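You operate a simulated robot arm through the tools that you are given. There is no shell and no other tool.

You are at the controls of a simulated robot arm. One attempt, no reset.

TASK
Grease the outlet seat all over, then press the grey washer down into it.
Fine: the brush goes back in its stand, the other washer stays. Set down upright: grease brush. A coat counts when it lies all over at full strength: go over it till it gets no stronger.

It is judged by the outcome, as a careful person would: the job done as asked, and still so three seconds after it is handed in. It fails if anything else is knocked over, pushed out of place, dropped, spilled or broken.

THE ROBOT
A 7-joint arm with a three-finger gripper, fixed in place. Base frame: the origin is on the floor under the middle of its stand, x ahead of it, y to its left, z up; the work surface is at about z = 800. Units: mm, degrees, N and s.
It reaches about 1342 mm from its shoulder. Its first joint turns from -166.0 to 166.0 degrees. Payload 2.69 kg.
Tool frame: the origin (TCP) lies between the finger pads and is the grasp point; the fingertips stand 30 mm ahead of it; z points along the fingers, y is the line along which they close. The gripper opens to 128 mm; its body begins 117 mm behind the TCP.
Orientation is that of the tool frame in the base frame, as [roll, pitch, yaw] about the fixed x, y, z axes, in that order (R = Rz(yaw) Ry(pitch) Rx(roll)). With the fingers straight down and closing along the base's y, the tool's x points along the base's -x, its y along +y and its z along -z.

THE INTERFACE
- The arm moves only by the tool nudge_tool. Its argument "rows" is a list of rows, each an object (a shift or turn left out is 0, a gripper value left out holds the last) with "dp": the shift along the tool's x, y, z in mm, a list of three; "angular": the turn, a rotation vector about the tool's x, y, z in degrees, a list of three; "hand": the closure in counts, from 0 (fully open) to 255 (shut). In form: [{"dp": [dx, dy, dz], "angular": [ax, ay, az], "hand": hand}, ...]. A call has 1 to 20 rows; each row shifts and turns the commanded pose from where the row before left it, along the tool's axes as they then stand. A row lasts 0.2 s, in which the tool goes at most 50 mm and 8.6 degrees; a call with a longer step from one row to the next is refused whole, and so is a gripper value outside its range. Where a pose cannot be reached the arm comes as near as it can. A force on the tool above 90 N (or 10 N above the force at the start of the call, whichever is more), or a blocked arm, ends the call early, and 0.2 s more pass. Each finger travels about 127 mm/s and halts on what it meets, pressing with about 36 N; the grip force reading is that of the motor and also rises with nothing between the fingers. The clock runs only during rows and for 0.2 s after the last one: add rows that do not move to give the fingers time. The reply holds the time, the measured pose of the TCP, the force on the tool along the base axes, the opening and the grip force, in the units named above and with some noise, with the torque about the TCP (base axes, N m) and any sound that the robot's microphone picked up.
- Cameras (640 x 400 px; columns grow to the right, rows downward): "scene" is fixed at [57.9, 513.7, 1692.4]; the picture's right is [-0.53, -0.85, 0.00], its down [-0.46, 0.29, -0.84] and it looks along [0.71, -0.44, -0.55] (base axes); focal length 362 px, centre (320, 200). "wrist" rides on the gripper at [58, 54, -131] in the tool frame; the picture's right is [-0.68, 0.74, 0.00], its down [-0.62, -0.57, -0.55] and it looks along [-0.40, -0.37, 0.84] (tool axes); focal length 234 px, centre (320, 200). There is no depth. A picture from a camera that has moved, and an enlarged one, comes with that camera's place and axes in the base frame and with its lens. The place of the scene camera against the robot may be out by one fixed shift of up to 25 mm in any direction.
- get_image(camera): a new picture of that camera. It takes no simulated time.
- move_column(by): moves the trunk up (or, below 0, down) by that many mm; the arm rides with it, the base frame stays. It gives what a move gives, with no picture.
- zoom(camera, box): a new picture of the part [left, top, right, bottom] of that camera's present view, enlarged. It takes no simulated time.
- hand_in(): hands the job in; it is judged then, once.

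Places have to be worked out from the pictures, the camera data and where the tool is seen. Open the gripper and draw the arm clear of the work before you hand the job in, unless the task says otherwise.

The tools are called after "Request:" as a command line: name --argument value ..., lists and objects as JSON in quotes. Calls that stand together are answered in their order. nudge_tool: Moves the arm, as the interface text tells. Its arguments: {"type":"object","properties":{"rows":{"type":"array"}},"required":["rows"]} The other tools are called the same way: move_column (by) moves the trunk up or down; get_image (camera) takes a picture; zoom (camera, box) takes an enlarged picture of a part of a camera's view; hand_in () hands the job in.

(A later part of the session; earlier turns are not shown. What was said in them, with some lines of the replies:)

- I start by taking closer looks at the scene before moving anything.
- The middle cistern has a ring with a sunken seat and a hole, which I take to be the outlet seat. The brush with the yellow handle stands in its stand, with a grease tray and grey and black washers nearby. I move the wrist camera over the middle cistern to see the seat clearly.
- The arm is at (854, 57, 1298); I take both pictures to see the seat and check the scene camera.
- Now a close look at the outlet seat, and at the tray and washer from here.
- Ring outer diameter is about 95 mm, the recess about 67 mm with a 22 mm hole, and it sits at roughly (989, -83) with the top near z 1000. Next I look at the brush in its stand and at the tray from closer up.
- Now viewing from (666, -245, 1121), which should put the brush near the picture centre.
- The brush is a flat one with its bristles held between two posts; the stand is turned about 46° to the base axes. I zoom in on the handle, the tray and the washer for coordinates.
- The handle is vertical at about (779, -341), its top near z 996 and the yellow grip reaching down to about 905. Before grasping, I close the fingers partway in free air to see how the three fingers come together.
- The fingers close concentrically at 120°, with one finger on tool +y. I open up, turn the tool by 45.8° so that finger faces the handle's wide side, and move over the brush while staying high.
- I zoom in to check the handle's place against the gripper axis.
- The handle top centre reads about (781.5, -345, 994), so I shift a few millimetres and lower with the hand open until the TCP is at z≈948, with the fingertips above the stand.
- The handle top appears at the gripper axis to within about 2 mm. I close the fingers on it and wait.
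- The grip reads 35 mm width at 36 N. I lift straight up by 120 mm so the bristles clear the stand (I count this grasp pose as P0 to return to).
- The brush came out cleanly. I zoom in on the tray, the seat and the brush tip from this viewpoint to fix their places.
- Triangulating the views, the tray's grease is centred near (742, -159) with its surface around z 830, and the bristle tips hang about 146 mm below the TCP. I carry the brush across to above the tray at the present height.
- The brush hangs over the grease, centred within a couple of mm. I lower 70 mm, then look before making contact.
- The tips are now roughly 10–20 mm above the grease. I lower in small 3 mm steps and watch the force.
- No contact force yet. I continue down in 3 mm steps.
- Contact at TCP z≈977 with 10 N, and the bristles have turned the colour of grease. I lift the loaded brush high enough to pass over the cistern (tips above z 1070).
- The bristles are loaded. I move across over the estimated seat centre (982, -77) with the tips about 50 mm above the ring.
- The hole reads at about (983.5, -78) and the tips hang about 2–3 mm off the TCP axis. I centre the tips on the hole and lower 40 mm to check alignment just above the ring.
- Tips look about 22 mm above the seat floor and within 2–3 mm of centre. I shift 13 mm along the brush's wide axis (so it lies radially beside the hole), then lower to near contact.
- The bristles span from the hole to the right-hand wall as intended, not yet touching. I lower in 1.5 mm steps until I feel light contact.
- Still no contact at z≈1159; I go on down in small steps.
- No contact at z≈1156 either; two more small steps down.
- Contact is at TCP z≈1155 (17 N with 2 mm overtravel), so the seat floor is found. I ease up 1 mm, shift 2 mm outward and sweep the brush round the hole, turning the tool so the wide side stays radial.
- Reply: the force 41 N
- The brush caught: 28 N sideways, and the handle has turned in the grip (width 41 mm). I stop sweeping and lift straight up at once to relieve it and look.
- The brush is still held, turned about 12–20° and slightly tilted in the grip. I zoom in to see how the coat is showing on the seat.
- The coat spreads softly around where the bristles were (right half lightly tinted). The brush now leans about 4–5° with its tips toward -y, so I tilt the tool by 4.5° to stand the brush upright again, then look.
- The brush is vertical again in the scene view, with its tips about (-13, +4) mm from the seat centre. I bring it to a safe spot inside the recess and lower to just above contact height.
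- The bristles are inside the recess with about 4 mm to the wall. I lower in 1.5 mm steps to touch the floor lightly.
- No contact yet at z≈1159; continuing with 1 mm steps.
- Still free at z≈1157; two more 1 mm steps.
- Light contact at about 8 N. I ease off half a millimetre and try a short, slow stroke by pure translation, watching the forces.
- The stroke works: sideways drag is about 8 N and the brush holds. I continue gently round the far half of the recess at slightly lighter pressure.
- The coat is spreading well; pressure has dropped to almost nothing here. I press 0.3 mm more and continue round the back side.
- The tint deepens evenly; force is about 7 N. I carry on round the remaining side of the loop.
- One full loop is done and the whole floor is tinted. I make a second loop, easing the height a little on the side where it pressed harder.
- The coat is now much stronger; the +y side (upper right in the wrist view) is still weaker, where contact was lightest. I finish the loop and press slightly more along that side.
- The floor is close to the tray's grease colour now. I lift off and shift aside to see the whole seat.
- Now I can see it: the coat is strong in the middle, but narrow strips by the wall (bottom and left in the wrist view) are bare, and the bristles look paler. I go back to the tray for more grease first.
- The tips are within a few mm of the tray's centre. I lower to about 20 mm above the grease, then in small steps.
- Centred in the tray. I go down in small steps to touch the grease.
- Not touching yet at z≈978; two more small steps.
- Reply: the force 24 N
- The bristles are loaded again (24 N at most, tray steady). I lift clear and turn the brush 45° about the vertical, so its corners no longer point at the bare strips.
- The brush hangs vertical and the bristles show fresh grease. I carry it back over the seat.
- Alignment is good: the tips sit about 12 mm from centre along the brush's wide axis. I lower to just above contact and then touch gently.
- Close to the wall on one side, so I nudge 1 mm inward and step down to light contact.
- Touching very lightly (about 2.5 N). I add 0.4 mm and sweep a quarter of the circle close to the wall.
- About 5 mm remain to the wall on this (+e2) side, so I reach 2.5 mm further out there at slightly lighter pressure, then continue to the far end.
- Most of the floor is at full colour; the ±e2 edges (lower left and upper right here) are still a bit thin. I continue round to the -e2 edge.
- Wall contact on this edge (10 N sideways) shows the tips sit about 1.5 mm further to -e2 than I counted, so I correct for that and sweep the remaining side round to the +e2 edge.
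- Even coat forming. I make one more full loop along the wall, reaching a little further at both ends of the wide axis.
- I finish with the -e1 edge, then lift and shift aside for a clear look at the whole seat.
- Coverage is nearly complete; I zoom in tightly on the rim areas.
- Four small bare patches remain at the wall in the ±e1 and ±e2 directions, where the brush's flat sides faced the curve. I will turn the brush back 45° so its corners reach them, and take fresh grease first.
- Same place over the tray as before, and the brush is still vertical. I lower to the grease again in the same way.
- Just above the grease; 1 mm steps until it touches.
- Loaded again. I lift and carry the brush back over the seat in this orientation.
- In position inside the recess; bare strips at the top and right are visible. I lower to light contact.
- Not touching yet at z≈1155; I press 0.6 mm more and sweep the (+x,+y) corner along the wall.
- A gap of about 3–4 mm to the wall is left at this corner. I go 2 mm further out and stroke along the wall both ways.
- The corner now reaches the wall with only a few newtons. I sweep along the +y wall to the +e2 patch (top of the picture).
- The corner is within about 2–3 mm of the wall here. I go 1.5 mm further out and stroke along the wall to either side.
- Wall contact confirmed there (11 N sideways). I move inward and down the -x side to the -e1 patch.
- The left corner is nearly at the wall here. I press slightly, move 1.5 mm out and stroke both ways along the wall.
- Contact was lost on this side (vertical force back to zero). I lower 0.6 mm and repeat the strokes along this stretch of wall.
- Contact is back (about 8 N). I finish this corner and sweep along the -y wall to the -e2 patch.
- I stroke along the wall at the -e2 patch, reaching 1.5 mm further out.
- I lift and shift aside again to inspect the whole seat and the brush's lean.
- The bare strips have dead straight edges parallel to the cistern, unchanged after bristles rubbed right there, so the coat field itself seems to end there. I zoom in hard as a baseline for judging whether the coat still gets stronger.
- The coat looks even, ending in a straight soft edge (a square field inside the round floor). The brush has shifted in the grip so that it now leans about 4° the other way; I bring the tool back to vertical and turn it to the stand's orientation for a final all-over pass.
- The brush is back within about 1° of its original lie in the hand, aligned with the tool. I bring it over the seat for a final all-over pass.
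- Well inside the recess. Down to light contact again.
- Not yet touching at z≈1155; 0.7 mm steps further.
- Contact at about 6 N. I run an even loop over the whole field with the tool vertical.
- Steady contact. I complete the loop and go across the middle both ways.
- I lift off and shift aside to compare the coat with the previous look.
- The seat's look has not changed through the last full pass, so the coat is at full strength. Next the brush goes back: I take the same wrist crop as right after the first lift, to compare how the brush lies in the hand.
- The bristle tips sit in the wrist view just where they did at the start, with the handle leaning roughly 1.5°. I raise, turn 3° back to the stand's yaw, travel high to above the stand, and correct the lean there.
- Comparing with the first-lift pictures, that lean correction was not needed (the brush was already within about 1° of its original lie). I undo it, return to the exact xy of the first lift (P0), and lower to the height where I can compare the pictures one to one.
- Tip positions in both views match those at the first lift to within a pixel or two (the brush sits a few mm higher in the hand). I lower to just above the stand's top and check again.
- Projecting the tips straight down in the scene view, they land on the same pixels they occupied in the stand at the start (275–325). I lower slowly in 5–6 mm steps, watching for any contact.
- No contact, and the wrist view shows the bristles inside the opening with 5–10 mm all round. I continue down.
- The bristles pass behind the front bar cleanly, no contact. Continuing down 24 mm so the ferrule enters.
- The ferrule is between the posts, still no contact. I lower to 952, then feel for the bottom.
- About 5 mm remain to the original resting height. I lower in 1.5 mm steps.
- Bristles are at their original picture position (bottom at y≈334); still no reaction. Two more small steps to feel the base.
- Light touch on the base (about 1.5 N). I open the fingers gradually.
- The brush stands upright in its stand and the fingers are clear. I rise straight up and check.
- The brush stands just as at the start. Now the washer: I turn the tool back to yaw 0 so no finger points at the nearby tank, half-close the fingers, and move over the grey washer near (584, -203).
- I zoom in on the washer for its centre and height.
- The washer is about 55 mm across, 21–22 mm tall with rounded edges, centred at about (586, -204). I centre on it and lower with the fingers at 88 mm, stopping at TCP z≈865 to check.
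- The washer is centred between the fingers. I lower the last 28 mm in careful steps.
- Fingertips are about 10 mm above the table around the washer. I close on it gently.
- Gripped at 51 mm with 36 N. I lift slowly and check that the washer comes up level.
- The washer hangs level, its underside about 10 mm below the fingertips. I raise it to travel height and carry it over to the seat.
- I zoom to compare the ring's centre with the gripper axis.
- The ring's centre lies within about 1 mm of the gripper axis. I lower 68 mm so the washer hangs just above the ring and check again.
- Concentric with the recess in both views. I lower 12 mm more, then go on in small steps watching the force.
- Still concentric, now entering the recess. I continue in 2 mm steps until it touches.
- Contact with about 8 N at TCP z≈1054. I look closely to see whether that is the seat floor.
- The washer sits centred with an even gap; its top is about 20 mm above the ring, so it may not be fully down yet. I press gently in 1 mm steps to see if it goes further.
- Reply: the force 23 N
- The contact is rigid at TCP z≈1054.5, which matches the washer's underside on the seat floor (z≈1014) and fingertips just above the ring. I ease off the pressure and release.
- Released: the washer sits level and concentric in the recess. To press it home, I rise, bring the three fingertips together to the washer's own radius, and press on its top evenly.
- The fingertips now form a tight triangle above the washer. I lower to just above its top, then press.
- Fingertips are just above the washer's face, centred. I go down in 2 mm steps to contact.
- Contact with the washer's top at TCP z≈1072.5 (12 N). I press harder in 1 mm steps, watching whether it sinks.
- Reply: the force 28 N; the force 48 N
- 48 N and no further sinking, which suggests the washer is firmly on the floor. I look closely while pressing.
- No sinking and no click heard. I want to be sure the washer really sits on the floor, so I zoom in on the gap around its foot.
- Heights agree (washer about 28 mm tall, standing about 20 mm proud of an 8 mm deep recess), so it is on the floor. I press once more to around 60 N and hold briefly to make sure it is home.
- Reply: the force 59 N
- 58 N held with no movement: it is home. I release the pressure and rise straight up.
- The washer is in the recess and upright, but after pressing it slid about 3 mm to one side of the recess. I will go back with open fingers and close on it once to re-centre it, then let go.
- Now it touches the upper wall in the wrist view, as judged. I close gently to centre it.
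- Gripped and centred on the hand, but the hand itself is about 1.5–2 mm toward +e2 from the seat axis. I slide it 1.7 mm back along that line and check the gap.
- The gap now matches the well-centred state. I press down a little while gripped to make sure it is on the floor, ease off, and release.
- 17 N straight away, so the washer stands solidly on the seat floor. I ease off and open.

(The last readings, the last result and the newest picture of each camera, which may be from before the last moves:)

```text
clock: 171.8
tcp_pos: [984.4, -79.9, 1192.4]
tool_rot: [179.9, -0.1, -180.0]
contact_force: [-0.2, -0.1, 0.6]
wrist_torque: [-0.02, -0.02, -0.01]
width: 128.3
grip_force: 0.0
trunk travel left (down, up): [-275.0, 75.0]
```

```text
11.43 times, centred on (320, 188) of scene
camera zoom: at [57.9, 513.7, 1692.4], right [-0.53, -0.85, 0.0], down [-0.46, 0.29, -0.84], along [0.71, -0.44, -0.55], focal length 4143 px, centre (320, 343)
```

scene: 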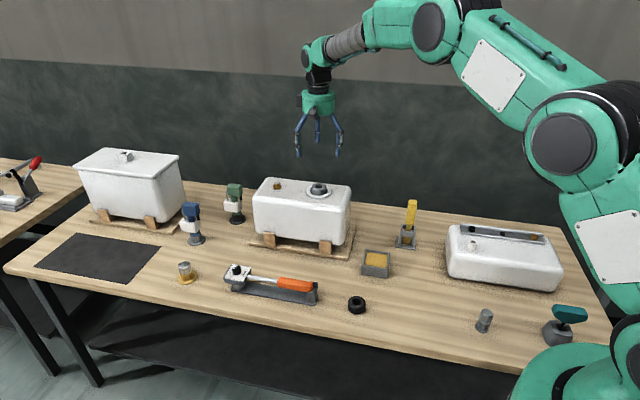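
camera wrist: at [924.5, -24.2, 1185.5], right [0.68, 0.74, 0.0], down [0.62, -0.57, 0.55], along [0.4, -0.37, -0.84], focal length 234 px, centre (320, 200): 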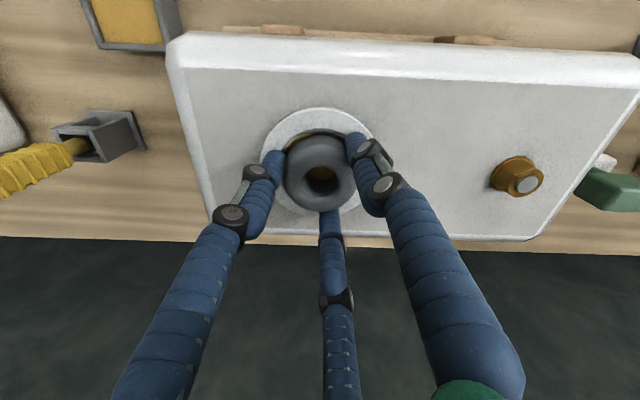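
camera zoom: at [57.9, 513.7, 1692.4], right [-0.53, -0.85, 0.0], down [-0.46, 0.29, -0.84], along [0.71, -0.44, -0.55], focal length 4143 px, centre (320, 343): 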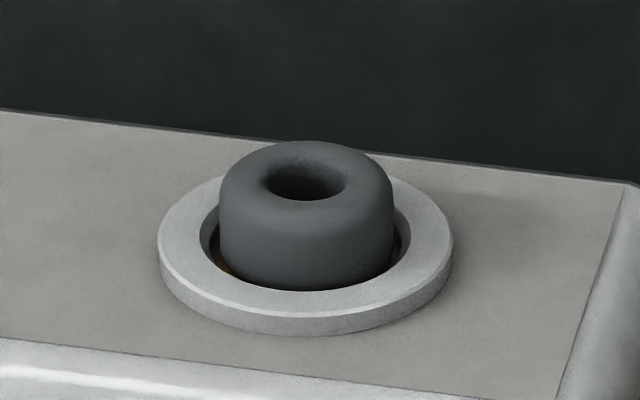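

Centred and level. To be sure it is properly pressed home in this centred position, I grip it once more and press down firmly through the grip, which also holds it central.

Request:
nudge_tool --rows '[{"hand": 80}, {"dp": [0, 0, 0]}, {"dp": [0, 0, 0]}, {"dp": [0, 0, 40]}, {"dp": [0, 0, 40]}, {"dp": [0, 0, 30]}, {"dp": [0, 0, 15]}, {"dp": [0, 0, 10]}, {"dp": [0, 0, 0]}, {"hand": 110}, {"hand": 130}, {"hand": 145}, {"hand": 160}, {"hand": 200}, {"dp": [0, 0, 0]}, {"dp": [0, 0, 0]}]'

Request:
zoom --camera "wrist" --box '[260, 90, 380, 220]'

```text
clock: 175.2
tcp_pos: [984.4, -78.5, 1057.5]
tool_rot: [179.9, 0.0, -180.0]
contact_force: [-1.0, 0.6, 0.8]
wrist_torque: [0.04, 0.06, 0.04]
width: 51.6
grip_force: 36.1
trunk travel left (down, up): [-275.0, 75.0]
```

```text
3.08 times, centred on (320, 155) of wrist
camera zoom: at [926.0, -25.5, 1188.8], right [0.68, 0.74, 0.0], down [0.62, -0.57, 0.55], along [0.4, -0.37, -0.84], focal length 720 px, centre (320, 338)
```

zoom: 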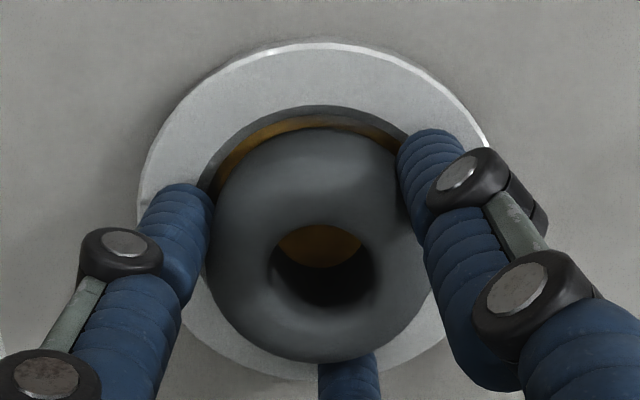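

Gripped and central. I press down in 1 mm steps to roughly 40–45 N and hold.

Request:
nudge_tool --rows '[{"dp": [0, 0, 1]}, {"dp": [0, 0, 1]}, {"dp": [0, 0, 1]}, {"dp": [0, 0, 1]}, {"dp": [0, 0, 0.8]}, {"dp": [0, 0, 0]}, {"dp": [0, 0, 0]}]'

Request:
zoom --camera "scene" --box '[300, 165, 340, 205]'

```text
clock: 176.8
tcp_pos: [982.9, -78.8, 1056.6]
tool_rot: [-180.0, 0.2, -179.9]
contact_force: [1.7, -3.4, 35.8]
wrist_torque: [0.01, 0.26, 0.01]
width: 51.2
grip_force: 35.8
trunk travel left (down, up): [-275.0, 75.0]
```

```text
10.00 times, centred on (320, 185) of scene
camera zoom: at [57.9, 513.7, 1692.4], right [-0.53, -0.85, 0.0], down [-0.46, 0.29, -0.84], along [0.71, -0.44, -0.55], focal length 3625 px, centre (320, 350)
```

zoom: 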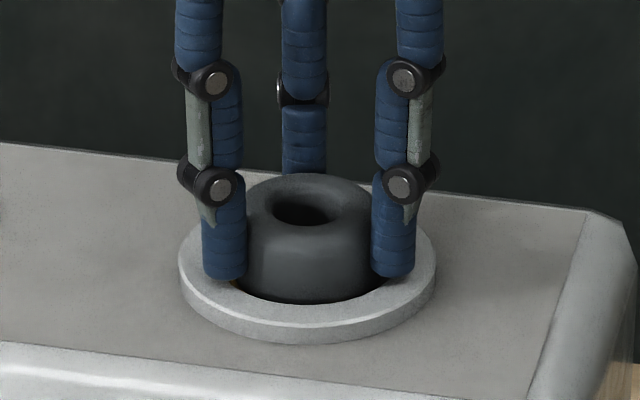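

Pressed with 36 N, steady and central. I ease off, open, and withdraw upward.

Request:
nudge_tool --rows '[{"dp": [0, 0, -2.3]}, {"dp": [0, 0, -2.3]}, {"dp": [0, 0, 0]}, {"hand": 145}, {"hand": 130}, {"hand": 110}, {"hand": 80}, {"dp": [0, 0, 0]}, {"dp": [0, 0, -15]}, {"dp": [0, 0, -40]}, {"dp": [0, 0, -40]}, {"dp": [0, 0, -40]}, {"dp": [0, 0, 0], "hand": 0}, {"dp": [0, 0, 0]}, {"dp": [0, 0, 0]}]'

Request:
zoom --camera "wrist" --box '[260, 60, 380, 180]'

Request:
zoom --camera "scene" --box '[300, 170, 340, 205]'

```text
clock: 180.0
tcp_pos: [983.9, -77.5, 1192.4]
tool_rot: [-180.0, 0.0, -180.0]
contact_force: [-0.1, -0.8, -0.4]
wrist_torque: [0.0, -0.01, 0.02]
width: 127.9
grip_force: 0.1
trunk travel left (down, up): [-275.0, 75.0]
```

```text
3.33 times, centred on (320, 120) of wrist
camera zoom: at [925.3, -24.0, 1323.9], right [0.68, 0.74, 0.0], down [0.62, -0.57, 0.55], along [0.4, -0.37, -0.84], focal length 781 px, centre (320, 467)
```

zoom: 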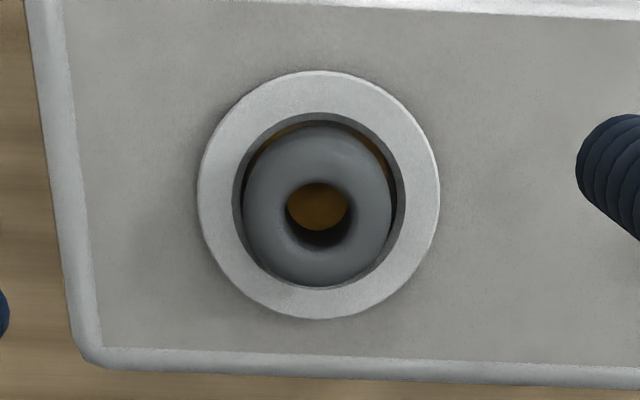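

```text
11.43 times, centred on (320, 188) of scene
camera zoom: at [57.9, 513.7, 1692.4], right [-0.53, -0.85, 0.0], down [-0.46, 0.29, -0.84], along [0.71, -0.44, -0.55], focal length 4143 px, centre (320, 343)
```

zoom: 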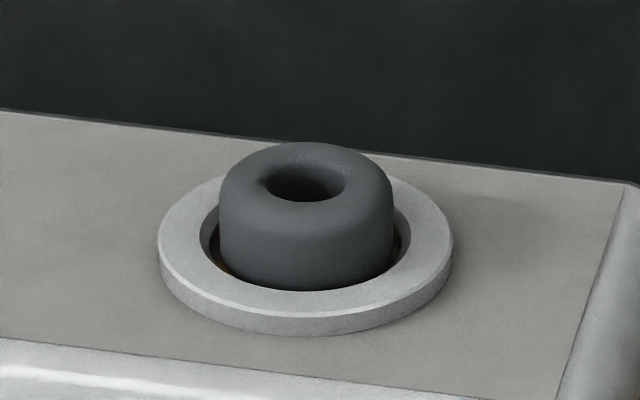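

The washer sits central, level and pressed down. I draw the arm up and well clear of the work, then check the whole scene.

Request:
nudge_tool --rows '[{"dp": [0, 0, -40]}, {"dp": [0, 0, -40]}, {"dp": [31.4, -19.1, -10]}, {"dp": [31.4, -19.1, -10]}, {"dp": [31.4, -19.1, -10]}, {"dp": [31.4, -19.1, -10]}, {"dp": [31.4, -19.1, -10]}, {"dp": [31.4, -19.1, -10]}, {"dp": [31.4, -19.1, -10]}, {"dp": [31.4, -19.1, -10]}, {"dp": [31.4, -19.1, -10]}, {"dp": [0, 0, 0]}, {"dp": [0, 0, 0]}]'

Request:
get_image --camera "scene"

Request:
zoom --camera "scene" --box '[290, 160, 450, 300]'

Request:
get_image --camera "wrist"

```text
clock: 182.8
tcp_pos: [700.4, -250.5, 1362.8]
tool_rot: [179.9, 0.0, 180.0]
contact_force: [0.4, -0.6, 0.4]
wrist_torque: [-0.03, 0.04, 0.0]
width: 128.2
grip_force: 0.0
trunk travel left (down, up): [-275.0, 75.0]
```

```text
taken
```

scene: 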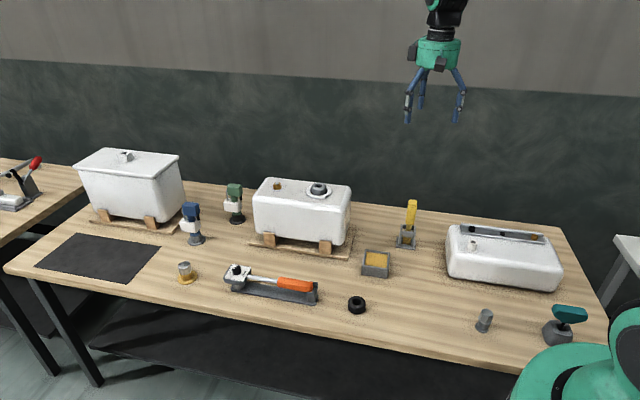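

```text
2.86 times, centred on (370, 230) of scene
camera zoom: at [57.9, 513.7, 1692.4], right [-0.53, -0.85, 0.0], down [-0.46, 0.29, -0.84], along [0.71, -0.44, -0.55], focal length 1036 px, centre (177, 114)
```

zoom: 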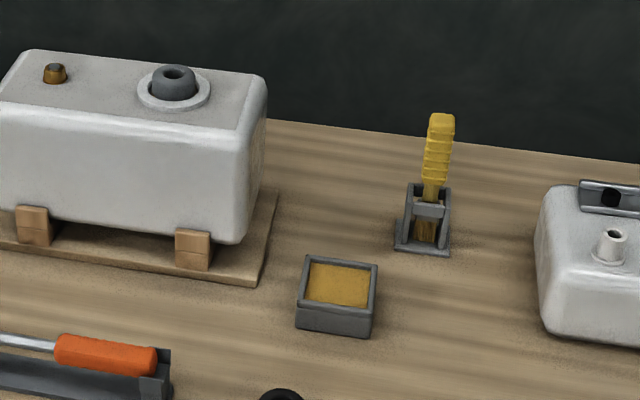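

```text
taken
camera wrist: at [643.1, -196.9, 1493.2], right [0.68, 0.74, 0.0], down [0.62, -0.57, 0.55], along [0.4, -0.37, -0.84], focal length 234 px, centre (320, 200)
```

wrist: 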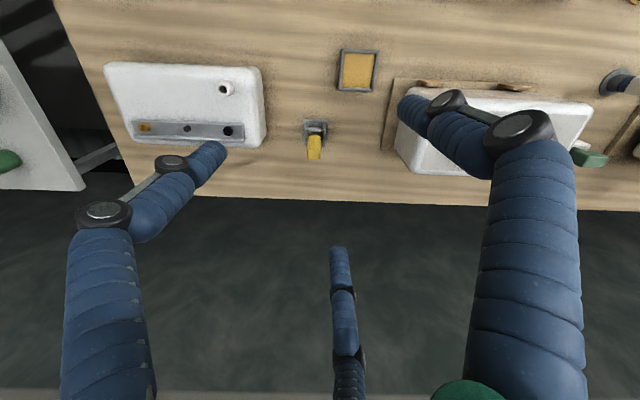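

All is in place: the seat is coated, the grey washer sits pressed down and centred in it, the brush stands upright in its stand, the black washer and everything else are untouched, and the open gripper is clear. I hand the job in.

Request:
hand_in

```text
The job is handed in.
```

The outlet seat is greased and the grey washer is pressed down into it, sitting level and centred. I handed the job in with the gripper open and the arm clear of the work.

- **Grease:** I loaded the brush three times and went over the seat until its colour stopped getting stronger. Four thin strips right against the wall stayed bare. Their edges are straight and did not change when the bristles rubbed there, so I took them to be outside the area that can be coated. That is my judgement, not something I could confirm.
- **Washer:** I pressed it from above to about 58 N and it did not sink further. It slid about 3 mm sideways during that press. I re-centred it, pressed again to about 36 N through the grip, and released it. There was no click at any point.
- **Brush:** It caught once on the recess wall early on and turned in the grip, with about 28 N of sideways force. I lifted it off and carried on with lighter strokes. It is back upright in its stand.
- **Everything else:** The black washer and the other objects look undisturbed in the final pictures.
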